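You operate a simulated robot arm through the tools that you are given. There is no shell and no other tool. Be economical: measure what you need, move in short steps, check, and stop when the job is done.

You are at the controls of a simulated robot arm. One attempt, no reset.

## Task
The final tub is low: top it up with one jug of clean water.
Fine: open the carboy vent, fill the rinse jug to about its 500 ml line at the carboy tap, pour it all in, stand the jug back, shut the vent. Set down upright: rinse jug. Where these are worked on the way, their far stop is far enough and under half their travel is too little: carboy vent.

It is judged by the outcome, as a careful person would: the job done as asked, and still so three seconds after it is handed in. It fails if anything else is knocked over, pushed out of place, dropped, spilled or broken.

## Robot
A 7-joint arm with a two-finger parallel gripper on a trunk, on a base that drives. Base frame: it is fixed to the floor where the robot stands at the start and does not move with it; the origin is under the middle of the robot, x ahead of it, y to its left, z up; the surface under the hand at the start is at about z = 82.2. Readings come in cm, rad, newtons and seconds.
With the tool pointing down near the work surface it reaches from about 34 to 78 cm from the robot's upright axis, wherever it stands. Its first joint turns from -2.897 to 2.897 rad. Places, roughly: carboy [90, 0, 110]; carboy tap [70, 0, 110]; carboy vent [80, 0, 130]; final tub [30, -100, 90]; rinse tub [20, -130, 90]; side tap of the carboy [80, 10, 110]. Payload 3.91 kg.
Tool frame: the origin (TCP) lies between the finger pads and is the grasp point; the fingertips stand 3 cm ahead of it; z points along the fingers, y is the line along which they close. The gripper opens to 11 cm. The fingers are 2 cm wide and 1 cm thick; the gripper's body (4.8 by 11.2 cm) begins 5.5 cm behind the TCP.
Orientation is that of the tool frame in the base frame, as a unit quaternion [w, x, y, z]. With the fingers straight down and closing along the base's y, the tool's x points along the base's -x, its y along +y and its z along -z.

## Interface
- The arm moves only by the tool apply_moves. Its argument "motion" is one flat list of numbers, 7 for each row, row after row: the turn, a rotation vector about the base's x, y, z in units of 120 degrees (1.0 is 120 degrees), then the shift along the base's x, y, z in units of 200 mm (1.0 is 200 mm), then the closure, from 0 (fully open) to 1 (shut). In form: [ax, ay, az, dx, dy, dz, claw, ax, ay, az, dx, dy, dz, claw, ...]. A call has 1 to 12 rows; each row is the pose to reach, as a shift and turn from the pose commanded when the call began. A call with a number of a shift or a turn outside -1 to 1 is refused whole. Rows are played at 5 a second. More than 5 cm and 0.15 rad between two rows, or a gripper value outside its range, and nothing of the call is played. Where a pose cannot be reached the arm comes as near as it can. A force on the tool above 40 N (or 10 N above the force at the start of the call, whichever is more), or a blocked arm, ends the call early, and 0.2 s more pass. The fingers move at their own pace (about 15.3 cm/s each) and stop on an object; they squeeze with about 35 N. The grip force told is the motor's: it shows also when the fingers shut on nothing. Time passes only in rows, and 0.2 s behind the last, so rows that repeat a pose let the fingers close. It gives the time, the measured TCP pose, the force on the tool (base axes), the opening and the grip force at its end, in the units of the frame above (readings bear some noise), with the torque about the TCP (base axes, N m) and any sound that the robot's microphone picked up, and new pictures: "show" is both (left out), scene, wrist or none.
- Cameras (640 x 400 px; columns grow to the right, rows downward): "scene" is now at [-1.62, 8.16, 160.67]; the picture's right is [-0.70, -0.71, 0.00], its down [-0.47, 0.47, -0.74] and it looks along [0.53, -0.52, -0.67] (base axes); focal length 291 px, centre (320, 200). "wrist" rides on the gripper at [7.7, 0.7, -11.5] in the tool frame; the picture's right is [-0.09, 1.00, 0.00], its down [-0.80, -0.07, -0.59] and it looks along [-0.59, -0.05, 0.80] (tool axes); focal length 270 px, centre (320, 200). There is no depth. A picture from a camera that has moved, and an enlarged one, comes with that camera's place and axes in the base frame and with its lens. The place of the scene camera against the robot may be out by one fixed shift of up to 1.8 cm in any direction.
- raise_lower(by): slides the trunk up (or, below 0, down) by that many cm; the arm and the scene camera ride with it, the base frame stays. It gives what a move gives, with no picture.
- base_move(legs): drives the robot by 1 to 6 legs, each [ahead, turn to the left] in cm and rad, along the robot's own axes; the way and the turn of a leg run together, so that a leg with both is an arc; at most 150 cm and 3.142 rad a leg. The arm and the cameras ride along, it lands a little off, and it stops where it bumps. It gives what a move gives, and a new picture of the scene camera.
- pan_tilt(pan, tilt): turns the head with the scene camera to pan (to the left, within 2.705 rad either way) and tilt (down, from -0.506 to 1.204), counted from straight ahead of the robot. It gives what a move gives, and a new picture of the scene camera.
- enlarge(camera, box): a new picture of the part [left, top, right, bottom] of that camera's present view, enlarged. It takes no simulated time.
- hand_in(): hands the job in; it is judged then, once.

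Work in short steps. Places have to be worked out from the pictures, the camera data and where the tool is seen: move nearer, look again, correct. Check each grasp and each placing, and mend what went wrong. You have 120 turns and 260 pictures in all, those below and enlarged ones among them. Open the gripper and draw the arm clear of the work before you hand the job in, unless the task says otherwise; then end with one line.

The tools are called after "Request:" as name(argument=value, ...) on one line, values as JSON. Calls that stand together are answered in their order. apply_moves: Moves the arm, as the interface text tells. Its arguments: {"type":"object","properties":{"motion":{"type":"array","items":{"type":"number"}},"show":{"type":"string","enum":["both","scene","wrist","none"]}},"required":["motion"]} The other tools are called the same way: raise_lower (by) slides the trunk up or down; base_move (legs) drives the base; pan_tilt (pan, tilt) turns the head that bears the scene camera; enlarge (camera, box) takes an enlarged picture of a part of a camera's view; hand_in () hands the job in.

At the start:

```text
time: 0.0
eef_pos: [46.24, -9.53, 100.04]
tcp_rot: [0.0, -0.001, 1.0, 0.0]
wrist_force: [0.6, 0.9, 0.8]
torque: [0.02, 0.02, 0.02]
width: 10.99
finger_force: 0.1
trunk travel left (down, up): [-57.5, 3.5]
robot x, y, heading: [-0.08, -0.17, -0.004]
head pan, tilt: [-0.78, 0.731]
```

scene: 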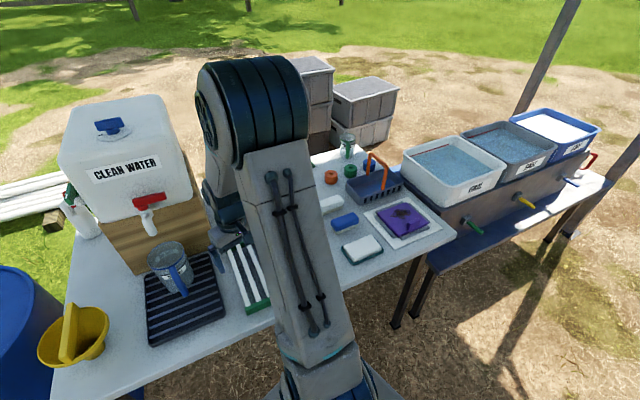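
wrist: 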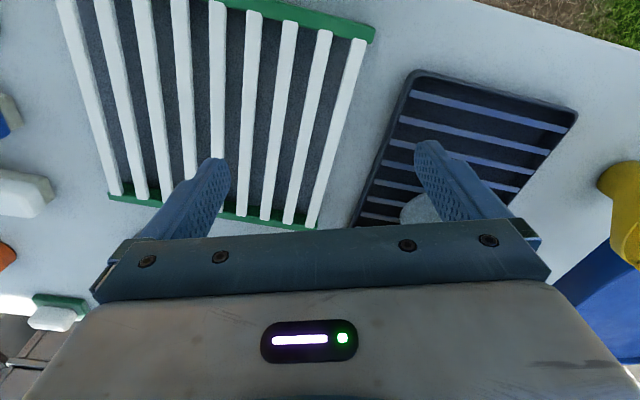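

I see the carboy at left with a red tap, a blue vent cap, and the jug on a dark mat. I'll look straight at the carboy first.

Request:
pan_tilt(pan=0.0, tilt=0.6)

Request:
enlarge(camera="scene", box=[160, 60, 480, 260])

```text
time: 1.1
eef_pos: [46.23, -9.46, 100.04]
tcp_rot: [0.0, -0.001, 1.0, -0.001]
wrist_force: [0.8, 0.4, -0.8]
torque: [-0.01, 0.0, 0.0]
width: 11.02
finger_force: 0.1
trunk travel left (down, up): [-57.5, 3.5]
robot x, y, heading: [-0.28, -0.28, 0.008]
head pan, tilt: [0.0, 0.6]
camera scene: at [1.27, 14.04, 161.79], right [0.0, -1.0, 0.0], down [-0.57, 0.0, -0.82], along [0.82, 0.0, -0.57], focal length 291 px, centre (320, 200)
```

scene: 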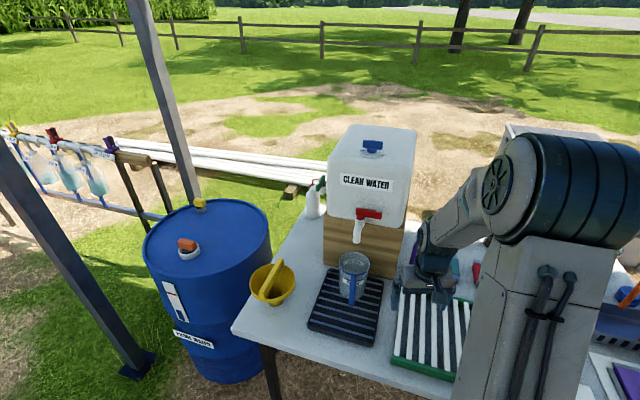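

```text
2.00 times, centred on (320, 160) of scene
camera zoom: at [1.27, 14.04, 161.79], right [0.0, -1.0, 0.0], down [-0.57, 0.0, -0.82], along [0.82, 0.0, -0.57], focal length 582 px, centre (320, 280)
```

zoom: 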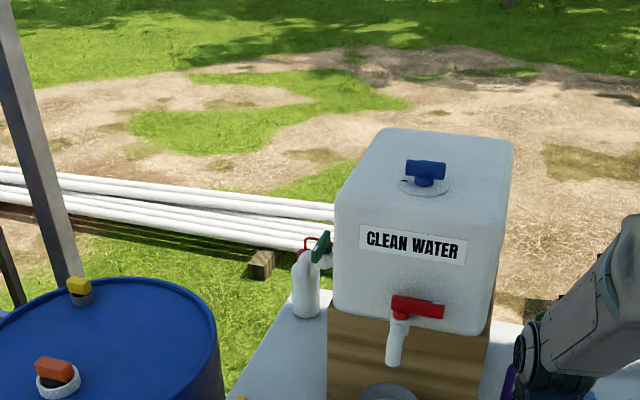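

The vent looks like a blue bar-handle and the tap has a red lever; I'll zoom in on both, plus the jug.

Request:
enlarge(camera="scene", box=[340, 130, 404, 170])

Request:
enlarge(camera="scene", box=[330, 195, 410, 245])

Request:
enlarge(camera="scene", box=[290, 240, 418, 320])

```text
10.00 times, centred on (372, 150) of scene
camera zoom: at [1.27, 14.04, 161.79], right [0.0, -1.0, 0.0], down [-0.57, 0.0, -0.82], along [0.82, 0.0, -0.57], focal length 2911 px, centre (-200, 700)
```

zoom: 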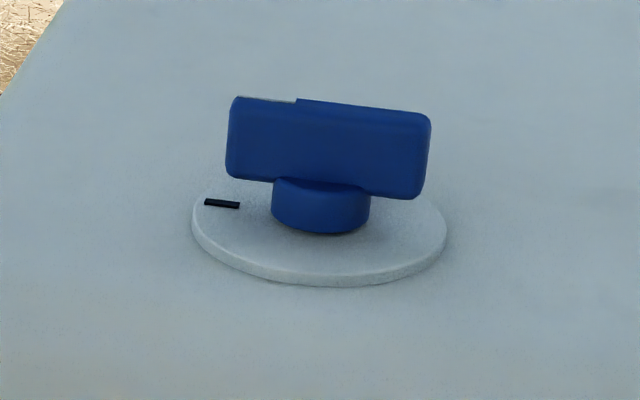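

```text
8.00 times, centred on (370, 220) of scene
camera zoom: at [1.27, 14.04, 161.79], right [0.0, -1.0, 0.0], down [-0.57, 0.0, -0.82], along [0.82, 0.0, -0.57], focal length 2329 px, centre (-80, 40)
```

zoom: 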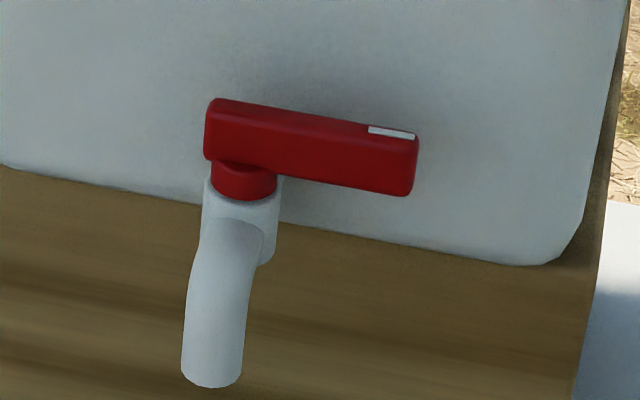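

```text
5.00 times, centred on (354, 280) of scene
camera zoom: at [1.27, 14.04, 161.79], right [0.0, -1.0, 0.0], down [-0.57, 0.0, -0.82], along [0.82, 0.0, -0.57], focal length 1456 px, centre (150, -200)
```

zoom: 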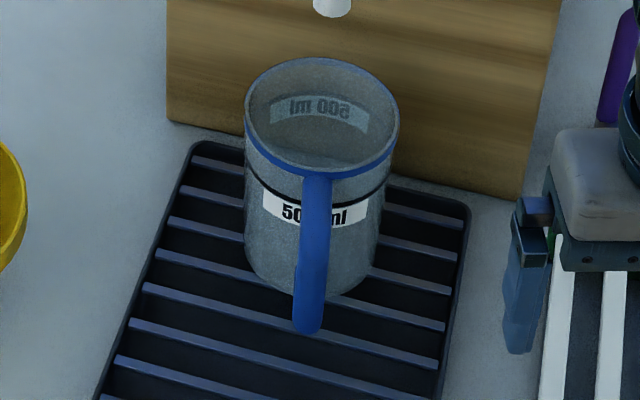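

The jug stands with its handle toward the robot, seemingly already under the spout. I'll raise the arm straight up, then look at the vent from above with the wrist camera.

Request:
apply_moves(motion=[0, 0, 0, 0, 0, 0.22, 0, 0, 0, 0, 0, 0, 0.44, 0, 0, 0, 0, 0, 0, 0.66, 0, 0, 0, 0, 0, 0, 0.88, 0, 0, 0, 0, 0, 0, 1.0, 0], show="none")

Request:
apply_moves(motion=[0, 0, 0, 0, 0.1, 0.2, 0, 0, 0, 0, 0, 0.2, 0.4, 0, 0, 0, 0, 0, 0.3, 0.6, 0, 0, 0, 0, 0, 0.4, 0.8, 0, 0, 0, 0, 0.2, 0.43, 0.9, 0, 0, 0, 0, 0.4, 0.43, 0.95, 0, 0, 0, 0, 0.6, 0.43, 0.95, 0, 0, 0, 0, 0.7, 0.43, 0.95, 0], show="both")

```text
time: 2.3
eef_pos: [46.24, -9.53, 119.92]
tcp_rot: [-0.001, 0.0, 1.0, -0.001]
wrist_force: [-0.5, 0.2, -0.6]
torque: [-0.03, 0.0, -0.04]
width: 11.0
finger_force: 0.1
trunk travel left (down, up): [-57.5, 3.5]
robot x, y, heading: [-0.2, -0.02, 0.001]
head pan, tilt: [0.0, 0.6]
```

```text
time: 4.1
eef_pos: [60.18, -0.76, 138.93]
tcp_rot: [-0.001, 0.0, 1.0, -0.002]
wrist_force: [0.1, -0.4, 0.1]
torque: [-0.02, -0.02, 0.01]
width: 11.0
finger_force: 0.1
trunk travel left (down, up): [-57.5, 3.5]
robot x, y, heading: [0.2, 0.01, 0.001]
head pan, tilt: [0.0, 0.6]
camera scene: at [1.33, 14.06, 161.79], right [0.0, -1.0, 0.0], down [-0.57, 0.0, -0.82], along [0.82, 0.0, -0.57], focal length 291 px, centre (320, 200)
camera wrist: at [52.24, -0.2, 150.48], right [0.09, 1.0, 0.0], down [0.8, -0.07, 0.59], along [0.59, -0.06, -0.8], focal length 270 px, centre (320, 200)
```

scene: 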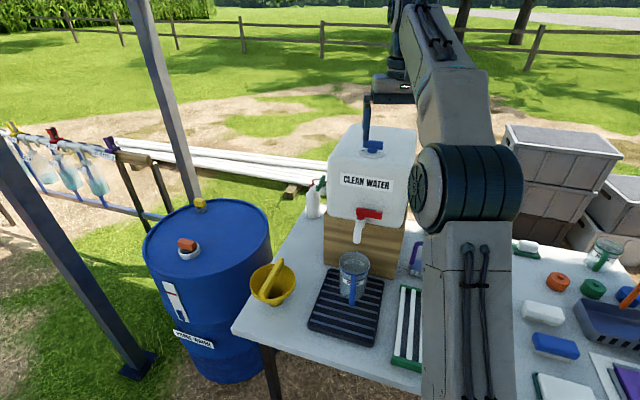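
wrist: 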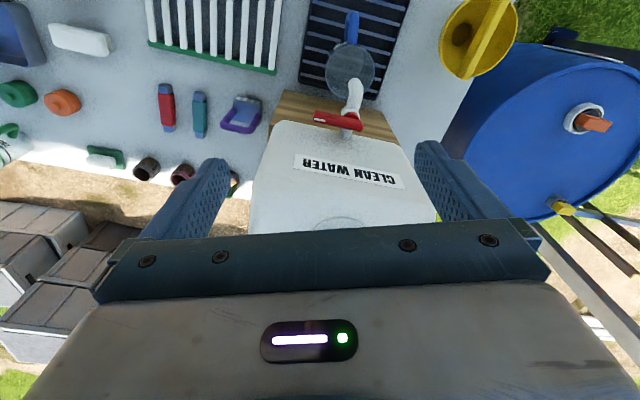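

The vent is hidden behind the palm in the wrist view. I'll zoom at the fingertip in the scene view for camera calibration, and move further ahead over the vent.

Request:
enlarge(camera="scene", box=[320, 75, 448, 155])

Request:
apply_moves(motion=[0, 0, 0, 0.2, 0, 0.05, 0, 0, 0, 0, 0.4, 0, 0.1, 0, 0, 0, 0, 0.6, 0, 0.1, 0, 0, 0, 0, 0.75, 0, 0.1, 0], show="both")

```text
5.00 times, centred on (384, 115) of scene
camera zoom: at [1.33, 14.06, 161.79], right [0.0, -1.0, 0.0], down [-0.57, 0.0, -0.82], along [0.82, 0.0, -0.57], focal length 1456 px, centre (0, 625)
```

zoom: 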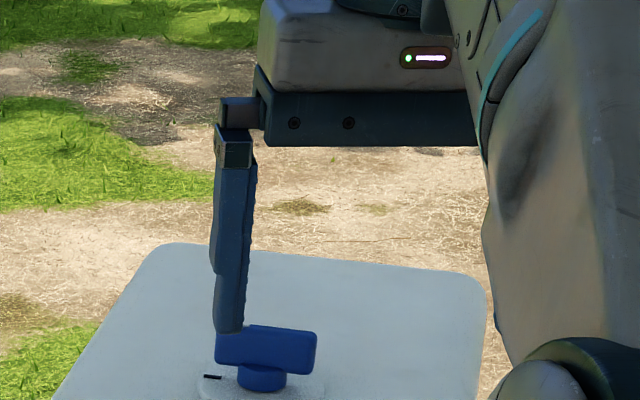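

```text
time: 5.1
eef_pos: [65.85, -0.33, 134.69]
tcp_rot: [-0.001, 0.0, 1.0, -0.002]
wrist_force: [1.0, 0.5, -0.2]
torque: [0.01, 0.08, 0.0]
width: 11.0
finger_force: 0.1
out of reach, approached as far as the arm can: row 1, 2, 3, 4
trunk travel left (down, up): [-57.5, 3.5]
robot x, y, heading: [-0.79, -0.03, -0.001]
head pan, tilt: [0.0, 0.6]
camera scene: at [1.71, 14.09, 161.78], right [0.0, -1.0, 0.0], down [-0.57, 0.0, -0.82], along [0.82, 0.0, -0.57], focal length 291 px, centre (320, 200)
camera wrist: at [57.93, 0.2, 146.29], right [0.09, 1.0, 0.0], down [0.8, -0.07, 0.59], along [0.59, -0.06, -0.81], focal length 270 px, centre (320, 200)
```

scene: 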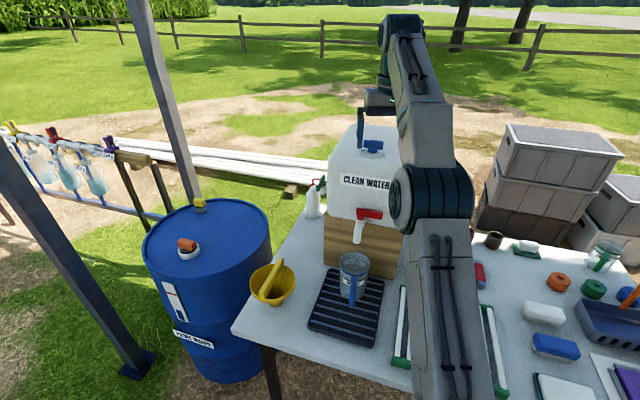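
wrist: 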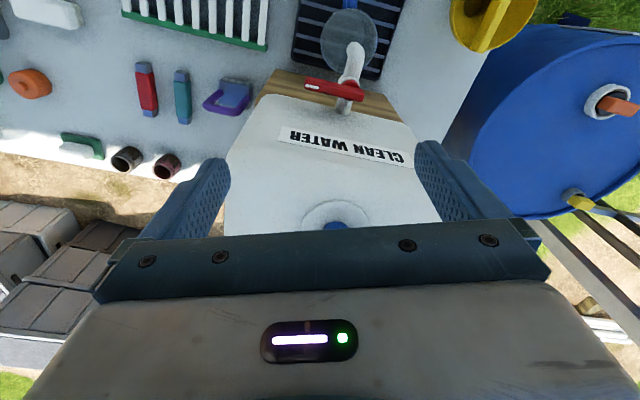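

The arm reached its limit at x≈66 at this height. I'll look down to see how much room the base has ahead of the table.

Request:
pan_tilt(pan=0.3, tilt=1.2)

Request:
enlarge(camera="wrist", box=[256, 40, 416, 140])

```text
time: 6.1
eef_pos: [65.49, -0.47, 135.07]
tcp_rot: [0.0, 0.0, 1.0, -0.001]
wrist_force: [0.2, 0.4, 0.3]
torque: [-0.01, -0.02, 0.01]
width: 10.99
finger_force: 0.0
trunk travel left (down, up): [-57.5, 3.5]
robot x, y, heading: [-0.06, 0.12, 0.001]
head pan, tilt: [0.3, 1.201]
camera scene: at [-2.22, 15.7, 157.34], right [0.3, -0.96, 0.0], down [-0.89, -0.28, -0.36], along [0.35, 0.11, -0.93], focal length 291 px, centre (320, 200)
```

scene: 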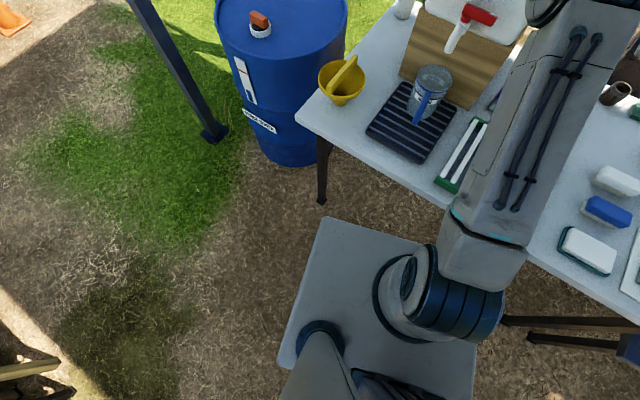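

```text
4.00 times, centred on (336, 90) of wrist
camera zoom: at [57.48, 0.17, 146.55], right [0.09, 1.0, 0.0], down [0.8, -0.07, 0.59], along [0.59, -0.05, -0.8], focal length 1081 px, centre (256, 640)
```

zoom: 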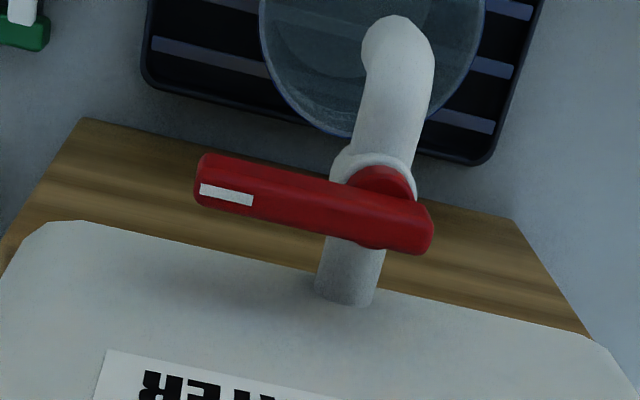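

The base plate has roughly 15+ cm of room to the table edge. I raise the trunk and drive 10 cm ahead, with fingers well above the carboy top.

Request:
raise_lower(by=3.4)

Request:
base_move(legs=[[10, 0]])

Request:
pan_tilt(pan=-0.1, tilt=0.6)

Request:
enlarge(camera="wrist", box=[160, 50, 480, 250])

```text
time: 6.9
eef_pos: [65.55, -0.36, 138.37]
tcp_rot: [0.001, 0.0, 1.0, -0.001]
wrist_force: [0.2, -0.2, 0.5]
torque: [0.0, 0.01, -0.02]
width: 11.02
finger_force: 0.0
trunk travel left (down, up): [-60.9, 0.1]
robot x, y, heading: [-0.22, -0.27, -0.001]
head pan, tilt: [0.3, 1.201]
```

```text
time: 8.1
eef_pos: [75.69, -0.52, 138.36]
tcp_rot: [-0.001, 0.0, 1.0, -0.001]
wrist_force: [0.7, -0.4, -0.3]
torque: [-0.03, 0.03, -0.02]
width: 11.0
finger_force: 0.1
trunk travel left (down, up): [-60.9, 0.1]
robot x, y, heading: [9.99, -0.34, 0.002]
head pan, tilt: [0.3, 1.201]
camera scene: at [7.9, 15.71, 160.73], right [0.3, -0.96, 0.0], down [-0.89, -0.28, -0.36], along [0.35, 0.11, -0.93], focal length 291 px, centre (320, 200)
```

scene: 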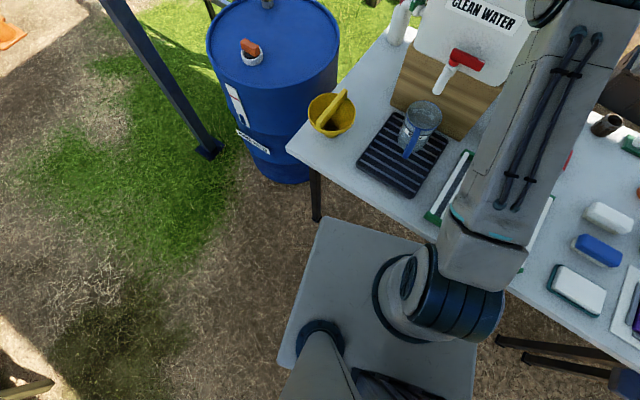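

```text
time: 9.1
eef_pos: [75.52, -0.47, 138.46]
tcp_rot: [0.0, 0.0, 1.0, -0.001]
wrist_force: [-0.3, 0.3, 0.6]
torque: [0.01, 0.01, 0.02]
width: 11.02
finger_force: 0.0
trunk travel left (down, up): [-60.9, 0.1]
robot x, y, heading: [10.18, 0.08, -0.001]
head pan, tilt: [-0.099, 0.6]
camera scene: at [11.19, 13.18, 165.18], right [-0.1, -1.0, 0.0], down [-0.56, 0.06, -0.82], along [0.82, -0.08, -0.57], focal length 291 px, centre (320, 200)
```

scene: 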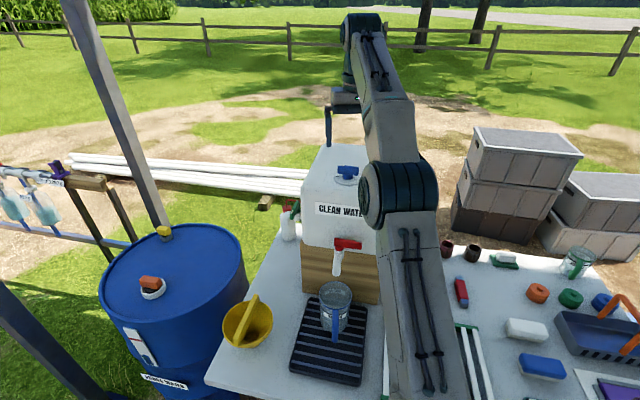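

```text
2.00 times, centred on (320, 150) of wrist
camera zoom: at [67.46, 0.17, 149.91], right [0.09, 1.0, 0.0], down [0.8, -0.07, 0.59], along [0.59, -0.05, -0.8], focal length 541 px, centre (320, 300)
```

zoom: 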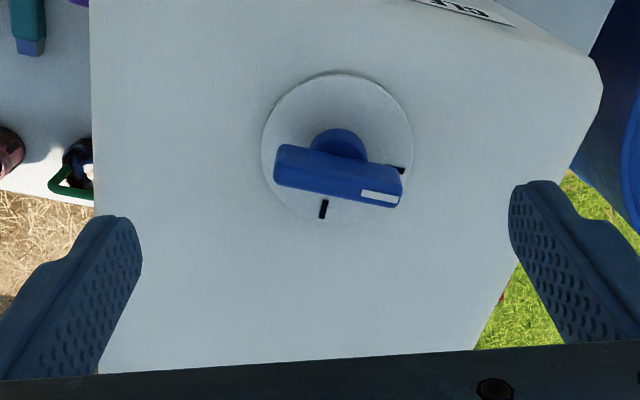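

The plate has two ticks; the knob's white mark sits at the +y tick (shut), the other tick is 90° clockwise (toward +x). The vent axis is about (77, 0.1), so I rotate the gripper +77° above it to straddle the bar.

Request:
apply_moves(motion=[0, 0, 0.065, 0.01, 0.003, 0, 0.2, 0, 0, 0.13, 0.02, 0.006, 0, 0.3, 0, 0, 0.195, 0.03, 0.01, 0, 0.3, 0, 0, 0.26, 0.04, 0.013, 0, 0.3, 0, 0, 0.325, 0.05, 0.016, 0, 0.3, 0, 0, 0.39, 0.06, 0.02, 0, 0.3, 0, 0, 0.455, 0.07, 0.022, 0, 0.3, 0, 0, 0.52, 0.08, 0.025, 0, 0.3, 0, 0, 0.585, 0.08, 0.03, -0.02, 0.3, 0, 0, 0.642, 0.08, 0.03, -0.05, 0.3], show="both")

```text
time: 11.2
eef_pos: [76.55, -0.04, 137.27]
tcp_rot: [0.003, -0.623, 0.782, -0.001]
wrist_force: [-0.8, -0.4, -0.7]
torque: [0.03, -0.04, -0.04]
width: 7.7
finger_force: 0.1
out of reach, approached as far as the arm can: row 4, 5, 6, 7, 8, 9, 10
trunk travel left (down, up): [-60.9, 0.1]
robot x, y, heading: [10.12, 0.15, -0.0]
head pan, tilt: [-0.099, 0.6]
camera scene: at [11.03, 13.1, 165.2], right [-0.1, -0.99, 0.0], down [-0.56, 0.06, -0.83], along [0.82, -0.08, -0.56], focal length 291 px, centre (320, 200)
camera wrist: at [73.8, -7.39, 148.8], right [-0.95, 0.31, -0.01], down [0.24, 0.77, 0.6], along [0.19, 0.57, -0.8], focal length 270 px, centre (320, 200)
```

scene: 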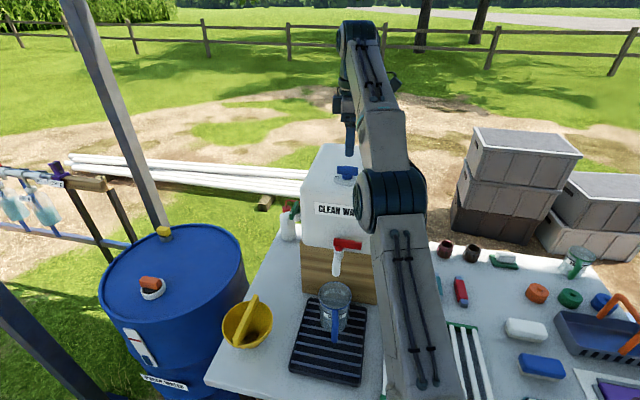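
wrist: 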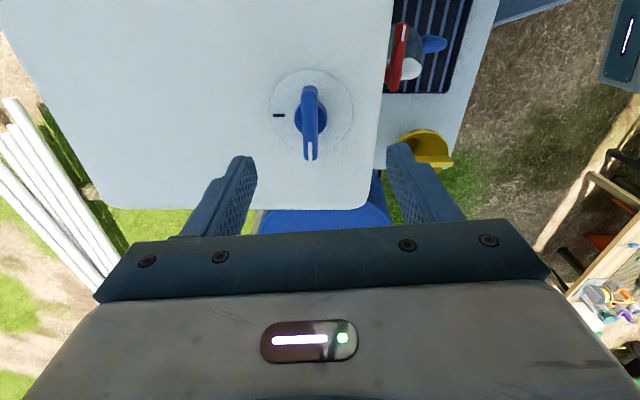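

Bar is aligned between the fingers, centred at about (77.2, 0). I descend toward z≈131 and check.

Request:
apply_moves(motion=[0, 0, 0, 0.015, 0, -0.15, 0.3, 0, 0, 0, 0.03, 0, -0.3, 0.3, 0, 0, 0, 0.03, 0, -0.3, 0.3], show="both")

Request:
enlarge(camera="scene", box=[310, 130, 390, 180])

```text
time: 12.1
eef_pos: [77.38, 0.26, 131.18]
tcp_rot: [0.0, -0.623, 0.782, -0.001]
wrist_force: [0.8, -0.3, 0.6]
torque: [0.01, -0.04, 0.0]
width: 7.68
finger_force: 0.0
trunk travel left (down, up): [-60.9, 0.1]
robot x, y, heading: [9.96, 0.07, 0.001]
head pan, tilt: [-0.099, 0.6]
camera scene: at [11.18, 13.17, 165.19], right [-0.1, -0.99, 0.0], down [-0.56, 0.06, -0.83], along [0.82, -0.08, -0.56], focal length 291 px, centre (320, 200)
camera wrist: at [74.68, -7.2, 142.68], right [-0.95, 0.31, 0.0], down [0.25, 0.77, 0.59], along [0.19, 0.56, -0.8], focal length 270 px, centre (320, 200)
```

scene: 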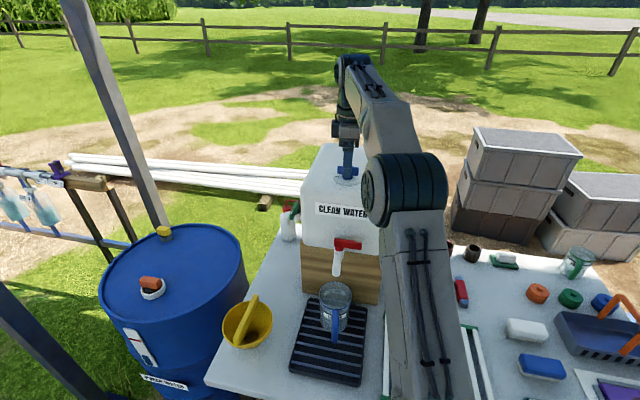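
wrist: 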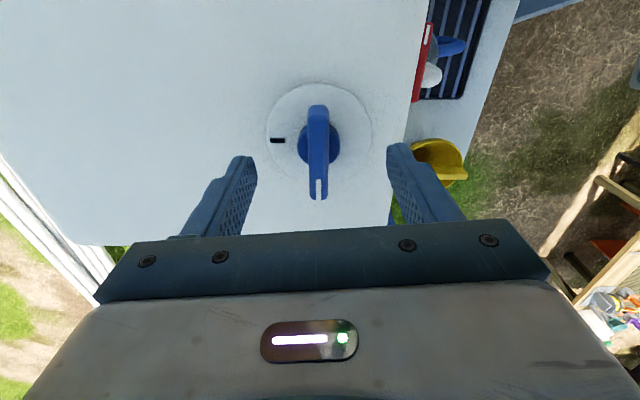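

```text
8.00 times, centred on (350, 155) of scene
camera zoom: at [11.18, 13.17, 165.19], right [-0.1, -0.99, 0.0], down [-0.56, 0.06, -0.83], along [0.82, -0.08, -0.56], focal length 2329 px, centre (80, 560)
```

zoom: 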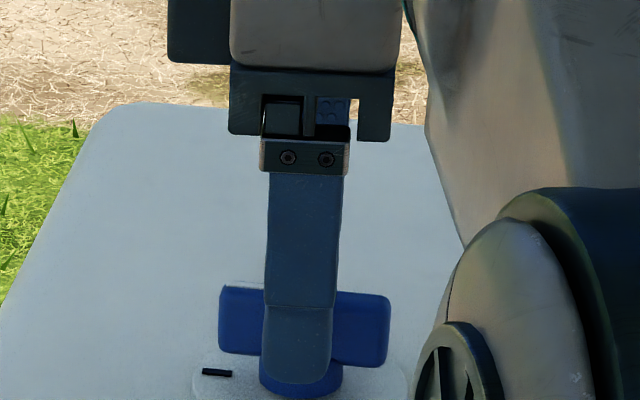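

Fingertips overlap only the top of the bar, so I go 1.5 cm lower and close.

Request:
apply_moves(motion=[0, 0, 0, 0, 0, -0.075, 0.3, 0, 0, 0, 0, 0, -0.075, 1, 0, 0, 0, 0, 0, -0.075, 1, 0, 0, 0, 0, 0, -0.075, 1], show="wrist")

```text
time: 13.1
eef_pos: [77.43, 0.23, 129.63]
tcp_rot: [0.001, -0.622, 0.783, -0.001]
wrist_force: [7.8, 0.0, 6.7]
torque: [0.34, 0.06, -0.86]
width: 1.29
finger_force: 45.1
trunk travel left (down, up): [-60.9, 0.1]
robot x, y, heading: [10.01, -0.17, 0.002]
head pan, tilt: [-0.099, 0.6]
camera wrist: at [74.74, -7.21, 141.2], right [-0.95, 0.31, 0.0], down [0.25, 0.76, 0.6], along [0.19, 0.56, -0.8], focal length 270 px, centre (320, 200)
```

wrist: 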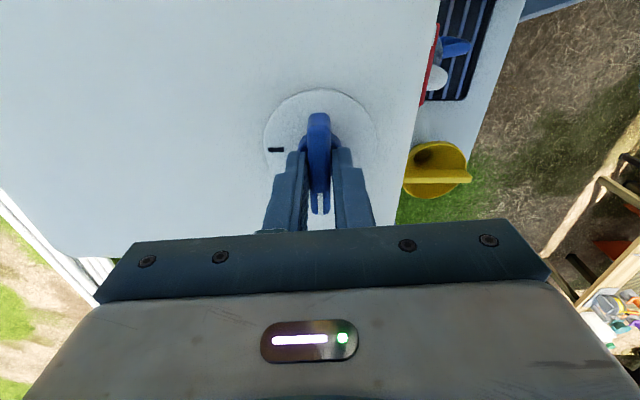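

Gripped. Now turn the vent clockwise by 90°.

Request:
apply_moves(motion=[0, 0, -0.0625, 0, 0, 0, 1, 0, 0, -0.125, 0, 0, 0, 1, 0, 0, -0.1875, 0, 0, 0, 1, 0, 0, -0.25, 0, 0, 0, 1, 0, 0, -0.3125, 0, 0, 0, 1, 0, 0, -0.375, 0, 0, 0, 1, 0, 0, -0.4375, 0, 0, 0, 1, 0, 0, -0.5, 0, 0, 0, 1, 0, 0, -0.5625, 0, 0, 0, 1, 0, 0, -0.625, 0, 0, 0, 1, 0, 0, -0.6875, 0, 0, 0, 1, 0, 0, -0.75, 0, 0, 0, 1], show="wrist")

```text
time: 15.7
eef_pos: [77.5, 0.23, 129.65]
tcp_rot: [0.0, 0.115, 0.993, -0.001]
wrist_force: [21.8, -0.7, 23.0]
torque: [0.16, -0.97, 0.02]
width: 1.18
finger_force: 45.5
trunk travel left (down, up): [-60.9, 0.1]
robot x, y, heading: [10.14, -0.36, 0.002]
head pan, tilt: [-0.099, 0.6]
camera wrist: at [69.9, 2.47, 141.18], right [0.31, 0.95, 0.0], down [0.76, -0.25, 0.6], along [0.57, -0.19, -0.8], focal length 270 px, centre (320, 200)
```

wrist: 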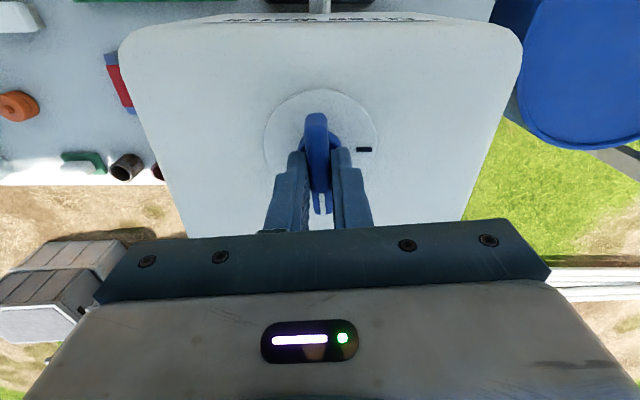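

Vent turned a full 90° with its mark at the other tick. Release and rise, then check.

Request:
apply_moves(motion=[0, 0, 0, 0, 0, 0, 0.4, 0, 0, 0, 0, 0, 0, 0.4, 0, 0, 0, 0, 0, 0.15, 0.4, 0, 0, 0, -0.05, 0, 0.3, 0.4, 0, 0, 0, -0.2, 0, 0.38, 0.6, 0, 0, 0, -0.4, 0, 0.38, 0.8], show="both")

Request:
enlarge(camera="scene", box=[300, 150, 396, 210])

```text
time: 17.1
eef_pos: [69.16, 0.08, 137.26]
tcp_rot: [0.001, 0.113, 0.994, 0.0]
wrist_force: [0.2, 0.0, 0.2]
torque: [-0.03, -0.03, -0.04]
width: 2.2
finger_force: 0.1
trunk travel left (down, up): [-60.9, 0.1]
robot x, y, heading: [9.92, 0.22, 0.006]
head pan, tilt: [-0.099, 0.6]
camera scene: at [11.01, 13.16, 165.19], right [-0.1, -1.0, 0.0], down [-0.56, 0.06, -0.83], along [0.82, -0.08, -0.56], focal length 291 px, centre (320, 200)
camera wrist: at [61.55, 2.34, 148.87], right [0.31, 0.95, 0.0], down [0.76, -0.25, 0.6], along [0.57, -0.19, -0.8], focal length 270 px, centre (320, 200)
```

scene: 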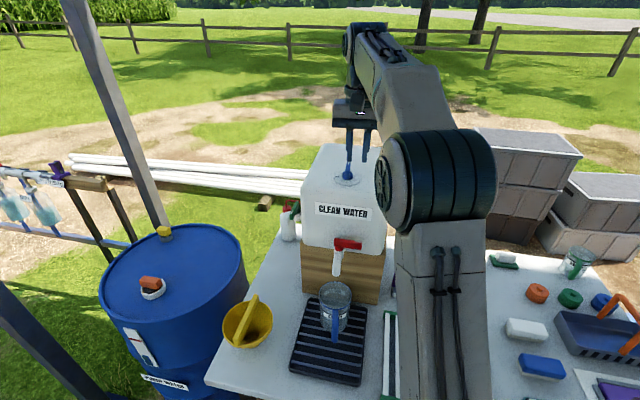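
wrist: 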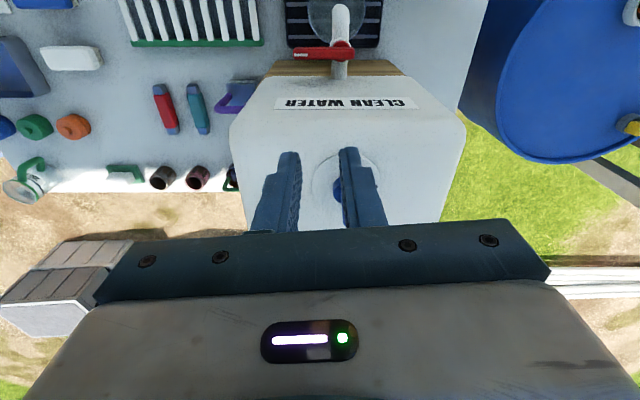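

```text
6.67 times, centred on (348, 180) of scene
camera zoom: at [11.01, 13.16, 165.19], right [-0.1, -1.0, 0.0], down [-0.56, 0.06, -0.83], along [0.82, -0.08, -0.56], focal length 1941 px, centre (133, 333)
```

zoom: 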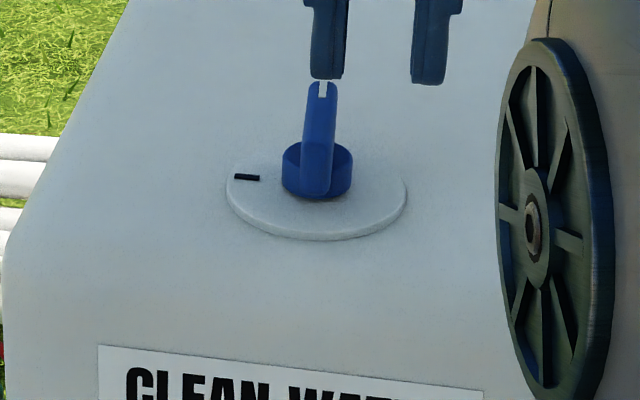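

Vent is open (mark on the second tick). Now I back off and lower the hand in front of the carboy to view the tap closely.

Request:
apply_moves(motion=[0, 0, 0, -0.2, 0, 0, 0.3, 0, 0, 0, -0.4, -0.05, 0, 0.3, 0, 0, 0, -0.6, -0.1, -0.1, 0.3, 0, 0, 0, -0.7, -0.15, -0.3, 0.3, 0, 0, 0, -0.75, -0.15, -0.5, 0.3, 0, 0, 0, -0.75, -0.15, -0.7, 0.3, 0, 0, 0, -0.75, -0.15, -0.7, 1], show="both")

Request:
enlarge(camera="scene", box=[312, 225, 376, 265])

```text
time: 18.6
eef_pos: [54.3, -2.89, 123.17]
tcp_rot: [0.001, 0.114, 0.994, -0.001]
wrist_force: [0.1, -0.7, -0.1]
torque: [0.0, -0.02, -0.02]
width: 0.0
finger_force: 34.5
trunk travel left (down, up): [-60.9, 0.1]
robot x, y, heading: [10.28, 0.01, -0.002]
head pan, tilt: [-0.099, 0.6]
camera scene: at [11.15, 13.18, 165.19], right [-0.1, -1.0, 0.0], down [-0.56, 0.06, -0.83], along [0.82, -0.08, -0.56], focal length 291 px, centre (320, 200)
camera wrist: at [46.66, -0.55, 134.79], right [0.31, 0.95, 0.0], down [0.76, -0.25, 0.6], along [0.57, -0.19, -0.8], focal length 270 px, centre (320, 200)
```

scene: 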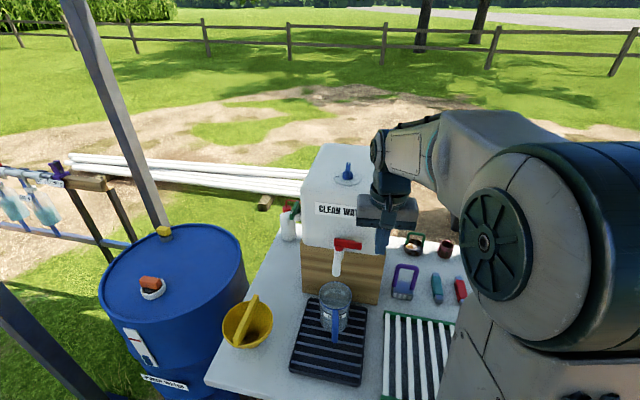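
wrist: 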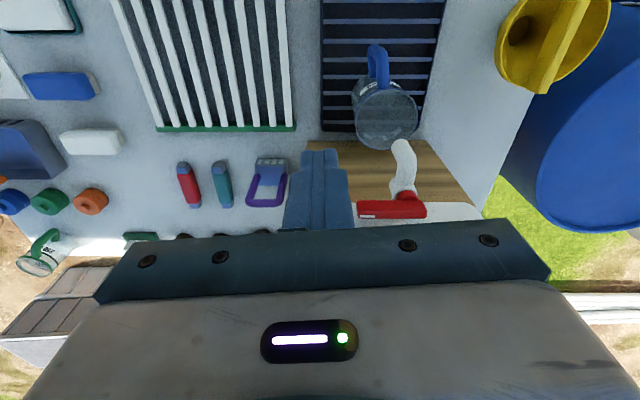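

```text
10.00 times, centred on (344, 245) of scene
camera zoom: at [11.15, 13.18, 165.19], right [-0.1, -1.0, 0.0], down [-0.56, 0.06, -0.83], along [0.82, -0.08, -0.56], focal length 2911 px, centre (80, -250)
```

zoom: 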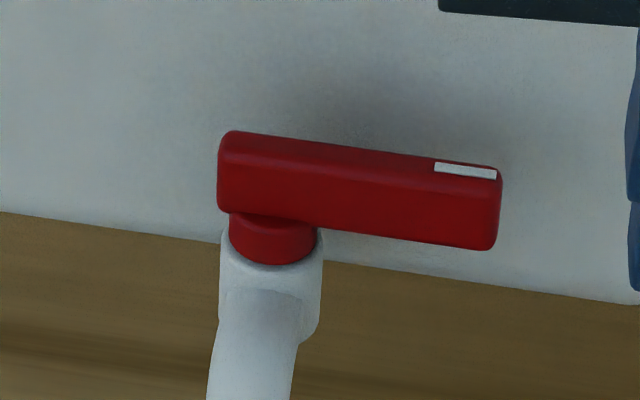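

The lever is about 7.5 cm long: tip near (65.8, −2.4, 111.4), pivot near (67.8, 3.4). I tilt the closed fingers 25° forward and hover behind the lever's tip.

Request:
apply_moves(motion=[-0.016, -0.068, 0, 0, 0, 0, 1, -0.032, -0.136, 0, 0.1, 0, 0, 1, -0.047, -0.203, 0, 0.2, 0.02, 0, 1, -0.047, -0.203, 0, 0.4, 0.05, -0.1, 1, -0.047, -0.203, 0, 0.55, 0.07, -0.21, 1, -0.047, -0.203, 0, 0.665, 0.07, -0.21, 1], show="both")

Request:
enlarge(camera="scene", box=[296, 200, 392, 260])

Request:
enlarge(camera="wrist", box=[220, 120, 420, 245])

```text
time: 20.1
eef_pos: [67.63, -1.55, 118.98]
tcp_rot: [0.215, 0.111, 0.97, -0.025]
wrist_force: [1.0, -0.2, 0.2]
torque: [-0.02, 0.01, 0.02]
width: 0.0
finger_force: 35.0
trunk travel left (down, up): [-60.9, 0.1]
robot x, y, heading: [10.07, -0.0, -0.003]
head pan, tilt: [-0.099, 0.6]
camera scene: at [11.25, 13.17, 165.19], right [-0.1, -0.99, 0.0], down [-0.56, 0.06, -0.82], along [0.82, -0.08, -0.57], focal length 291 px, centre (320, 200)
camera wrist: at [56.06, 1.76, 126.24], right [0.3, 0.95, 0.04], down [0.45, -0.17, 0.88], along [0.84, -0.25, -0.48], focal length 270 px, centre (320, 200)
```

scene: 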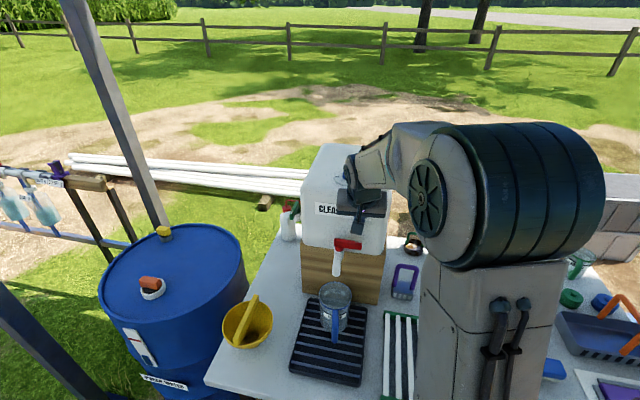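
wrist: 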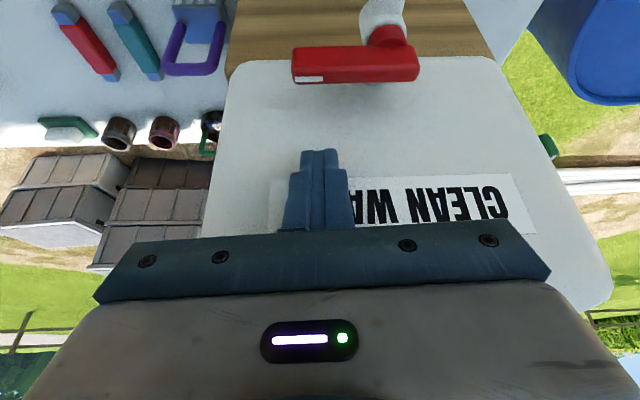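

```text
6.67 times, centred on (344, 230) of scene
camera zoom: at [11.25, 13.17, 165.19], right [-0.1, -0.99, 0.0], down [-0.56, 0.06, -0.82], along [0.82, -0.08, -0.57], focal length 1941 px, centre (160, 0)
```

zoom: 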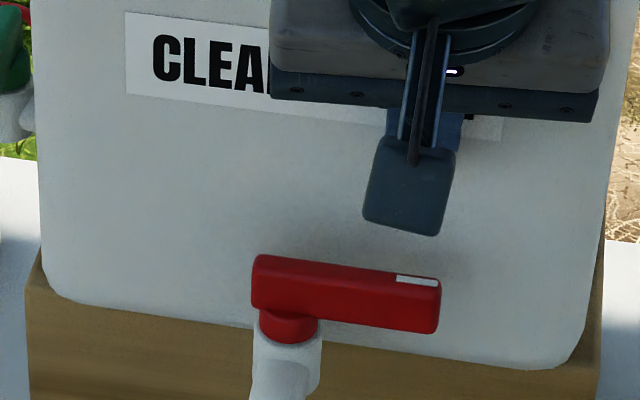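

```text
3.20 times, centred on (320, 182) of wrist
camera zoom: at [56.06, 1.76, 126.24], right [0.3, 0.95, 0.04], down [0.45, -0.17, 0.88], along [0.84, -0.25, -0.48], focal length 865 px, centre (320, 256)
```

zoom: 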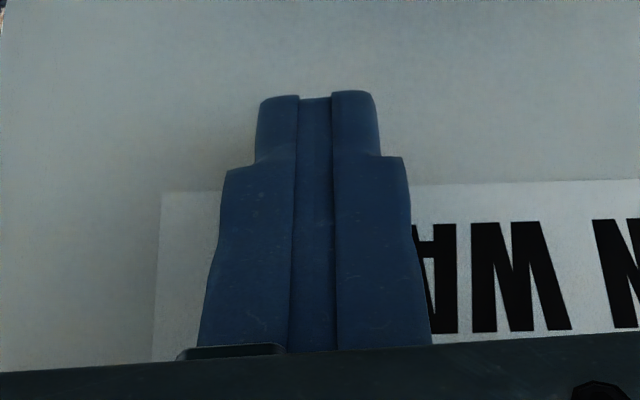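

Clearance looks fine. I lower behind the lever.

Request:
apply_moves(motion=[0, 0, 0, 0, 0, -0.11, 1, 0, 0, 0, 0, 0, -0.22, 1, 0, 0, 0, 0, 0, -0.28, 1, 0, 0, 0, 0, 0, -0.32, 1], show="both")

Request:
enlarge(camera="wrist", box=[240, 80, 440, 205])

```text
time: 21.1
eef_pos: [67.71, -1.44, 113.14]
tcp_rot: [0.22, 0.111, 0.969, -0.026]
wrist_force: [2.4, -2.2, 25.8]
torque: [0.1, 0.23, -0.05]
width: 0.0
finger_force: 35.5
trunk travel left (down, up): [-60.9, 0.1]
robot x, y, heading: [9.68, 0.16, -0.002]
head pan, tilt: [-0.099, 0.6]
camera scene: at [10.99, 13.16, 165.25], right [-0.1, -0.99, 0.0], down [-0.56, 0.06, -0.83], along [0.82, -0.08, -0.56], focal length 291 px, centre (320, 200)
camera wrist: at [55.98, 1.77, 120.15], right [0.3, 0.95, 0.04], down [0.44, -0.17, 0.88], along [0.85, -0.25, -0.47], focal length 270 px, centre (320, 200)
```

scene: 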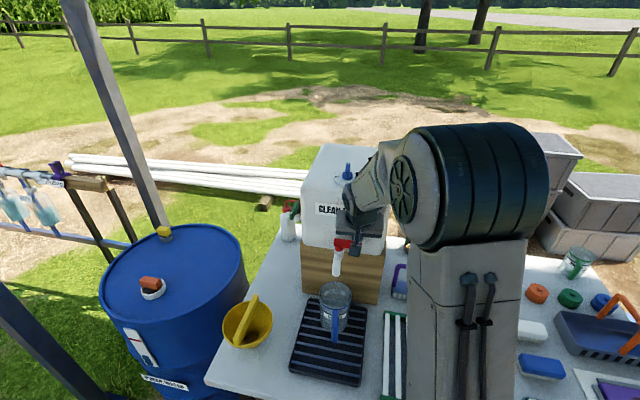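
wrist: 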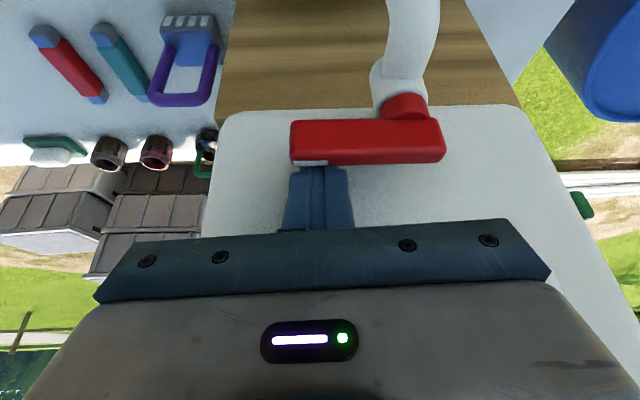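

```text
3.20 times, centred on (340, 142) of wrist
camera zoom: at [55.98, 1.77, 120.15], right [0.3, 0.95, 0.04], down [0.44, -0.17, 0.88], along [0.85, -0.25, -0.47], focal length 865 px, centre (256, 384)
```

zoom: 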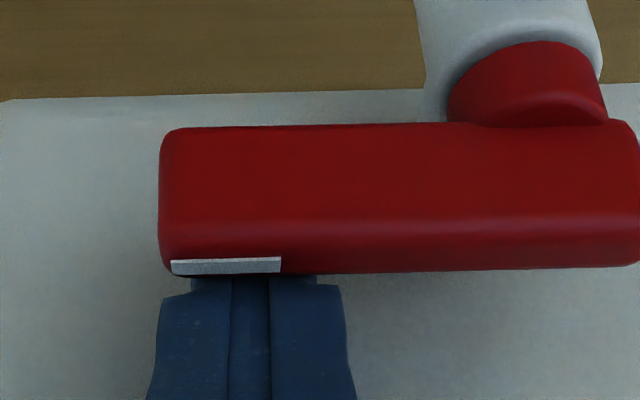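

The finger appears to be resting on the lever's rear top edge (25 N up). I lift, cut the tilt to 12°, shift ~1 cm toward the carboy, and lower again.

Request:
apply_moves(motion=[0, 0, 0, 0, 0, 0.12, 1, 0.0125, 0.053, 0, 0.03, -0.004, 0.13, 1, 0.0245, 0.1056, 0, 0.0575, -0.008, 0.13, 1, 0.0245, 0.1056, 0, 0.0575, -0.008, 0.08, 1, 0.0245, 0.1056, 0, 0.0575, -0.008, 0.045, 1, 0.0245, 0.1056, 0, 0.0575, -0.008, 0.02, 1], show="wrist")

Request:
enlarge(camera="wrist", box=[240, 80, 440, 205])

```text
time: 21.7
eef_pos: [67.55, -1.41, 115.11]
tcp_rot: [0.164, 0.112, 0.98, -0.021]
wrist_force: [-11.2, 0.8, 5.7]
torque: [-0.25, -0.87, -0.19]
width: 0.0
finger_force: 34.5
trunk travel left (down, up): [-60.9, 0.1]
robot x, y, heading: [10.03, -0.24, 0.002]
head pan, tilt: [-0.099, 0.6]
stopped in row 3: the force on the tool passed its limit at 56 N (the readings are from after the stop); the commanded pose is now the measured one
camera wrist: at [56.72, 1.7, 123.64], right [0.31, 0.95, 0.03], down [0.53, -0.2, 0.82], along [0.79, -0.24, -0.57], focal length 270 px, centre (320, 200)
```

wrist: 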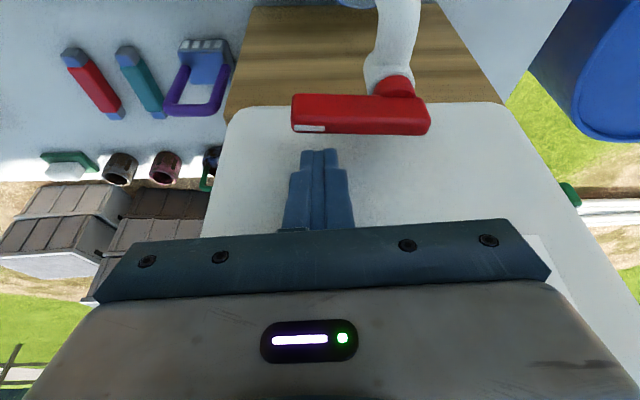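

```text
3.20 times, centred on (340, 142) of wrist
camera zoom: at [56.72, 1.7, 123.64], right [0.31, 0.95, 0.03], down [0.53, -0.2, 0.82], along [0.79, -0.24, -0.57], focal length 865 px, centre (256, 384)
```

zoom: 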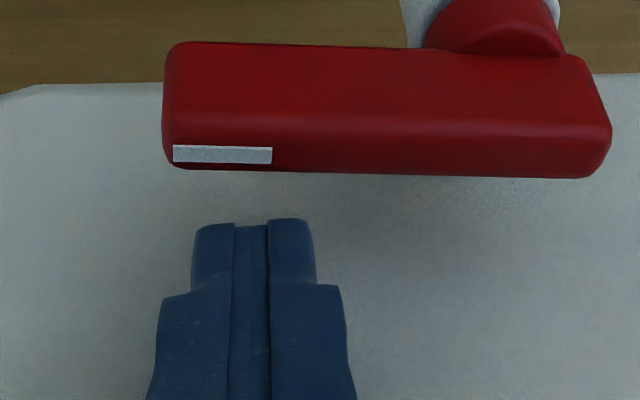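

The finger touched the carboy face: the gap behind the lever is only ~2 cm, too small for closed fingers. I'll instead pinch the lever tip from above and below with a horizontal hand, so I back off and pitch the hand level.

Request:
apply_moves(motion=[0, 0, 0, -0.05, 0, 0, 1, -0.0148, -0.064, 0, -0.15, -0.01, 0.02, 1, -0.0296, -0.128, 0, -0.25, -0.02, 0.03, 1, -0.0444, -0.192, 0, -0.35, -0.03, 0.04, 1, -0.0592, -0.256, 0, -0.45, -0.04, 0.05, 1, -0.074, -0.32, 0, -0.55, -0.05, 0.05, 1, -0.0888, -0.384, 0, -0.65, -0.06, 0.05, 1, -0.1036, -0.448, 0, -0.72, -0.06, 0.05, 1, -0.1184, -0.512, 0, -0.78, -0.06, 0.05, 1, -0.133, -0.576, 0, -0.78, -0.06, 0.05, 1], show="scene")

```text
time: 23.9
eef_pos: [63.92, 0.82, 115.83]
tcp_rot: [0.7, 0.083, 0.704, -0.081]
wrist_force: [0.9, 1.0, 0.1]
torque: [-0.03, -0.01, -0.04]
width: 0.02
finger_force: 35.1
out of reach, approached as far as the arm can: row 4, 5, 6, 7, 8, 9, 10
trunk travel left (down, up): [-60.9, 0.1]
robot x, y, heading: [9.64, -0.19, -0.003]
head pan, tilt: [-0.099, 0.6]
camera scene: at [11.55, 13.26, 165.18], right [-0.1, -1.0, 0.0], down [-0.56, 0.06, -0.82], along [0.82, -0.08, -0.57], focal length 291 px, centre (320, 200)
```

scene: 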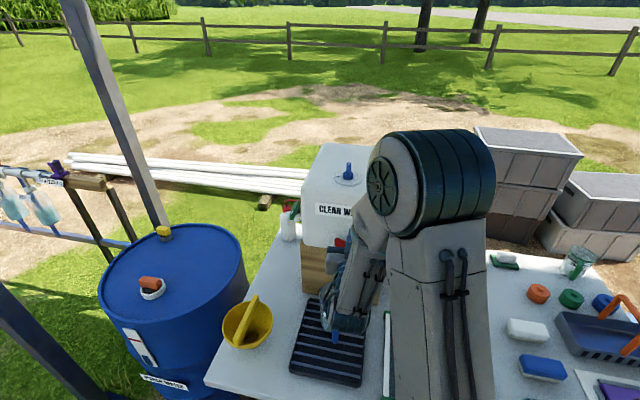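

The arm can't fold that close; I'll drive the base back 15 cm to give room.

Request:
base_move(legs=[[-15, 0]])

Request:
apply_moves(motion=[-0.065, 0.015, 0, 0, -0.02, 0.02, 1, -0.13, 0.03, 0, 0, -0.04, 0.02, 1, -0.195, 0.045, 0, 0, -0.06, 0.02, 1, -0.26, 0.06, 0, 0, -0.08, 0.02, 1, -0.325, 0.075, 0, 0, -0.1, 0.02, 1, -0.39, 0.09, 0, 0, -0.1, 0.02, 1, -0.455, 0.105, 0, 0, -0.1, 0.02, 0.8, -0.52, 0.12, 0, 0, -0.1, 0.02, 0.6, -0.585, 0.135, 0, 0, -0.1, 0.02, 0.6, -0.65, 0.15, 0, 0, -0.1, 0.02, 0.6, -0.731, 0.1687, 0, 0, -0.1, 0.02, 0.6], show="both")

```text
time: 25.2
eef_pos: [48.57, 1.03, 116.06]
tcp_rot: [0.702, 0.083, 0.702, -0.082]
wrist_force: [-1.3, 0.3, 0.0]
torque: [-0.04, 0.04, 0.03]
width: 0.03
finger_force: 35.4
trunk travel left (down, up): [-60.9, 0.1]
robot x, y, heading: [-4.96, -0.42, 0.002]
head pan, tilt: [-0.099, 0.6]
camera scene: at [-4.0, 13.16, 165.19], right [-0.1, -1.0, 0.0], down [-0.56, 0.06, -0.83], along [0.82, -0.08, -0.56], focal length 291 px, centre (320, 200)
```

scene: 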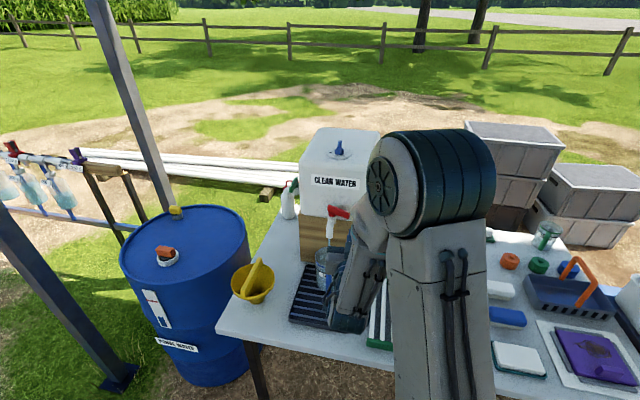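

```text
refused: row 11 steps farther than a row can; nothing moved
```

One row step was too long; I resend with equal steps.

Request:
apply_moves(motion=[-0.0665, 0.0153, 0, 0, -0.02, 0.02, 1, -0.133, 0.0307, 0, 0, -0.04, 0.02, 1, -0.1994, 0.046, 0, 0, -0.06, 0.02, 1, -0.2658, 0.0613, 0, 0, -0.08, 0.02, 1, -0.3323, 0.0767, 0, 0, -0.1, 0.02, 1, -0.3987, 0.092, 0, 0, -0.1, 0.02, 1, -0.4652, 0.1074, 0, 0, -0.1, 0.02, 0.8, -0.5316, 0.1227, 0, 0, -0.1, 0.02, 0.6, -0.5981, 0.138, 0, 0, -0.1, 0.02, 0.6, -0.6645, 0.1534, 0, 0, -0.1, 0.02, 0.6, -0.731, 0.1687, 0, 0, -0.1, 0.02, 0.6], show="both")

Request:
enlarge(camera="scene", box=[290, 180, 386, 240])

```text
time: 27.6
eef_pos: [48.95, -1.09, 116.37]
tcp_rot: [-0.44, 0.44, -0.553, 0.555]
wrist_force: [-0.6, 0.5, 0.0]
torque: [0.02, -0.02, 0.04]
width: 4.4
finger_force: 0.2
out of reach, approached as far as the arm can: row 5, 7, 8, 9, 10, 11
trunk travel left (down, up): [-60.9, 0.1]
robot x, y, heading: [-5.02, 0.12, -0.002]
head pan, tilt: [-0.099, 0.6]
camera scene: at [-3.87, 13.17, 165.19], right [-0.1, -1.0, 0.0], down [-0.56, 0.06, -0.83], along [0.82, -0.08, -0.56], focal length 291 px, centre (320, 200)
camera wrist: at [35.83, -6.07, 115.79], right [0.02, 0.08, -1.0], down [-0.4, 0.91, 0.07], along [0.92, 0.39, 0.05], focal length 270 px, centre (320, 200)
```

scene: 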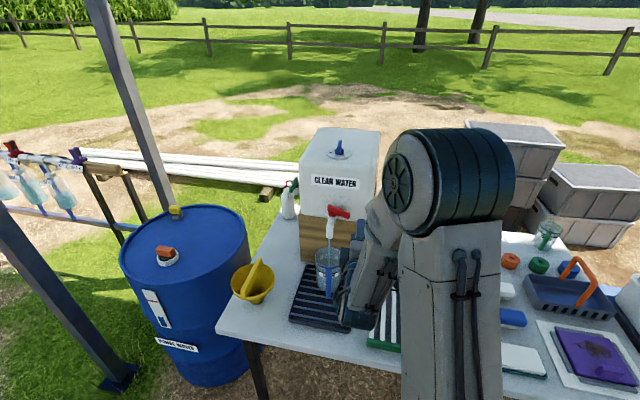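
wrist: 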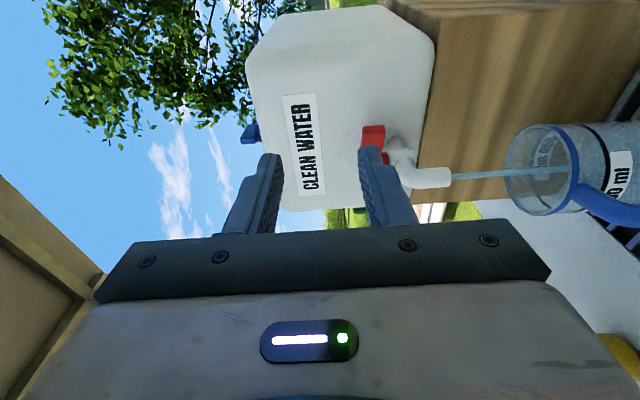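

```text
6.67 times, centred on (338, 210) of scene
camera zoom: at [-3.87, 13.17, 165.19], right [-0.1, -1.0, 0.0], down [-0.56, 0.06, -0.83], along [0.82, -0.08, -0.56], focal length 1941 px, centre (200, 133)
```

zoom: 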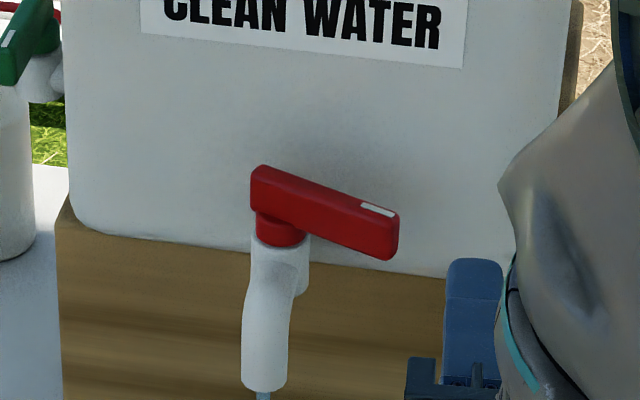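

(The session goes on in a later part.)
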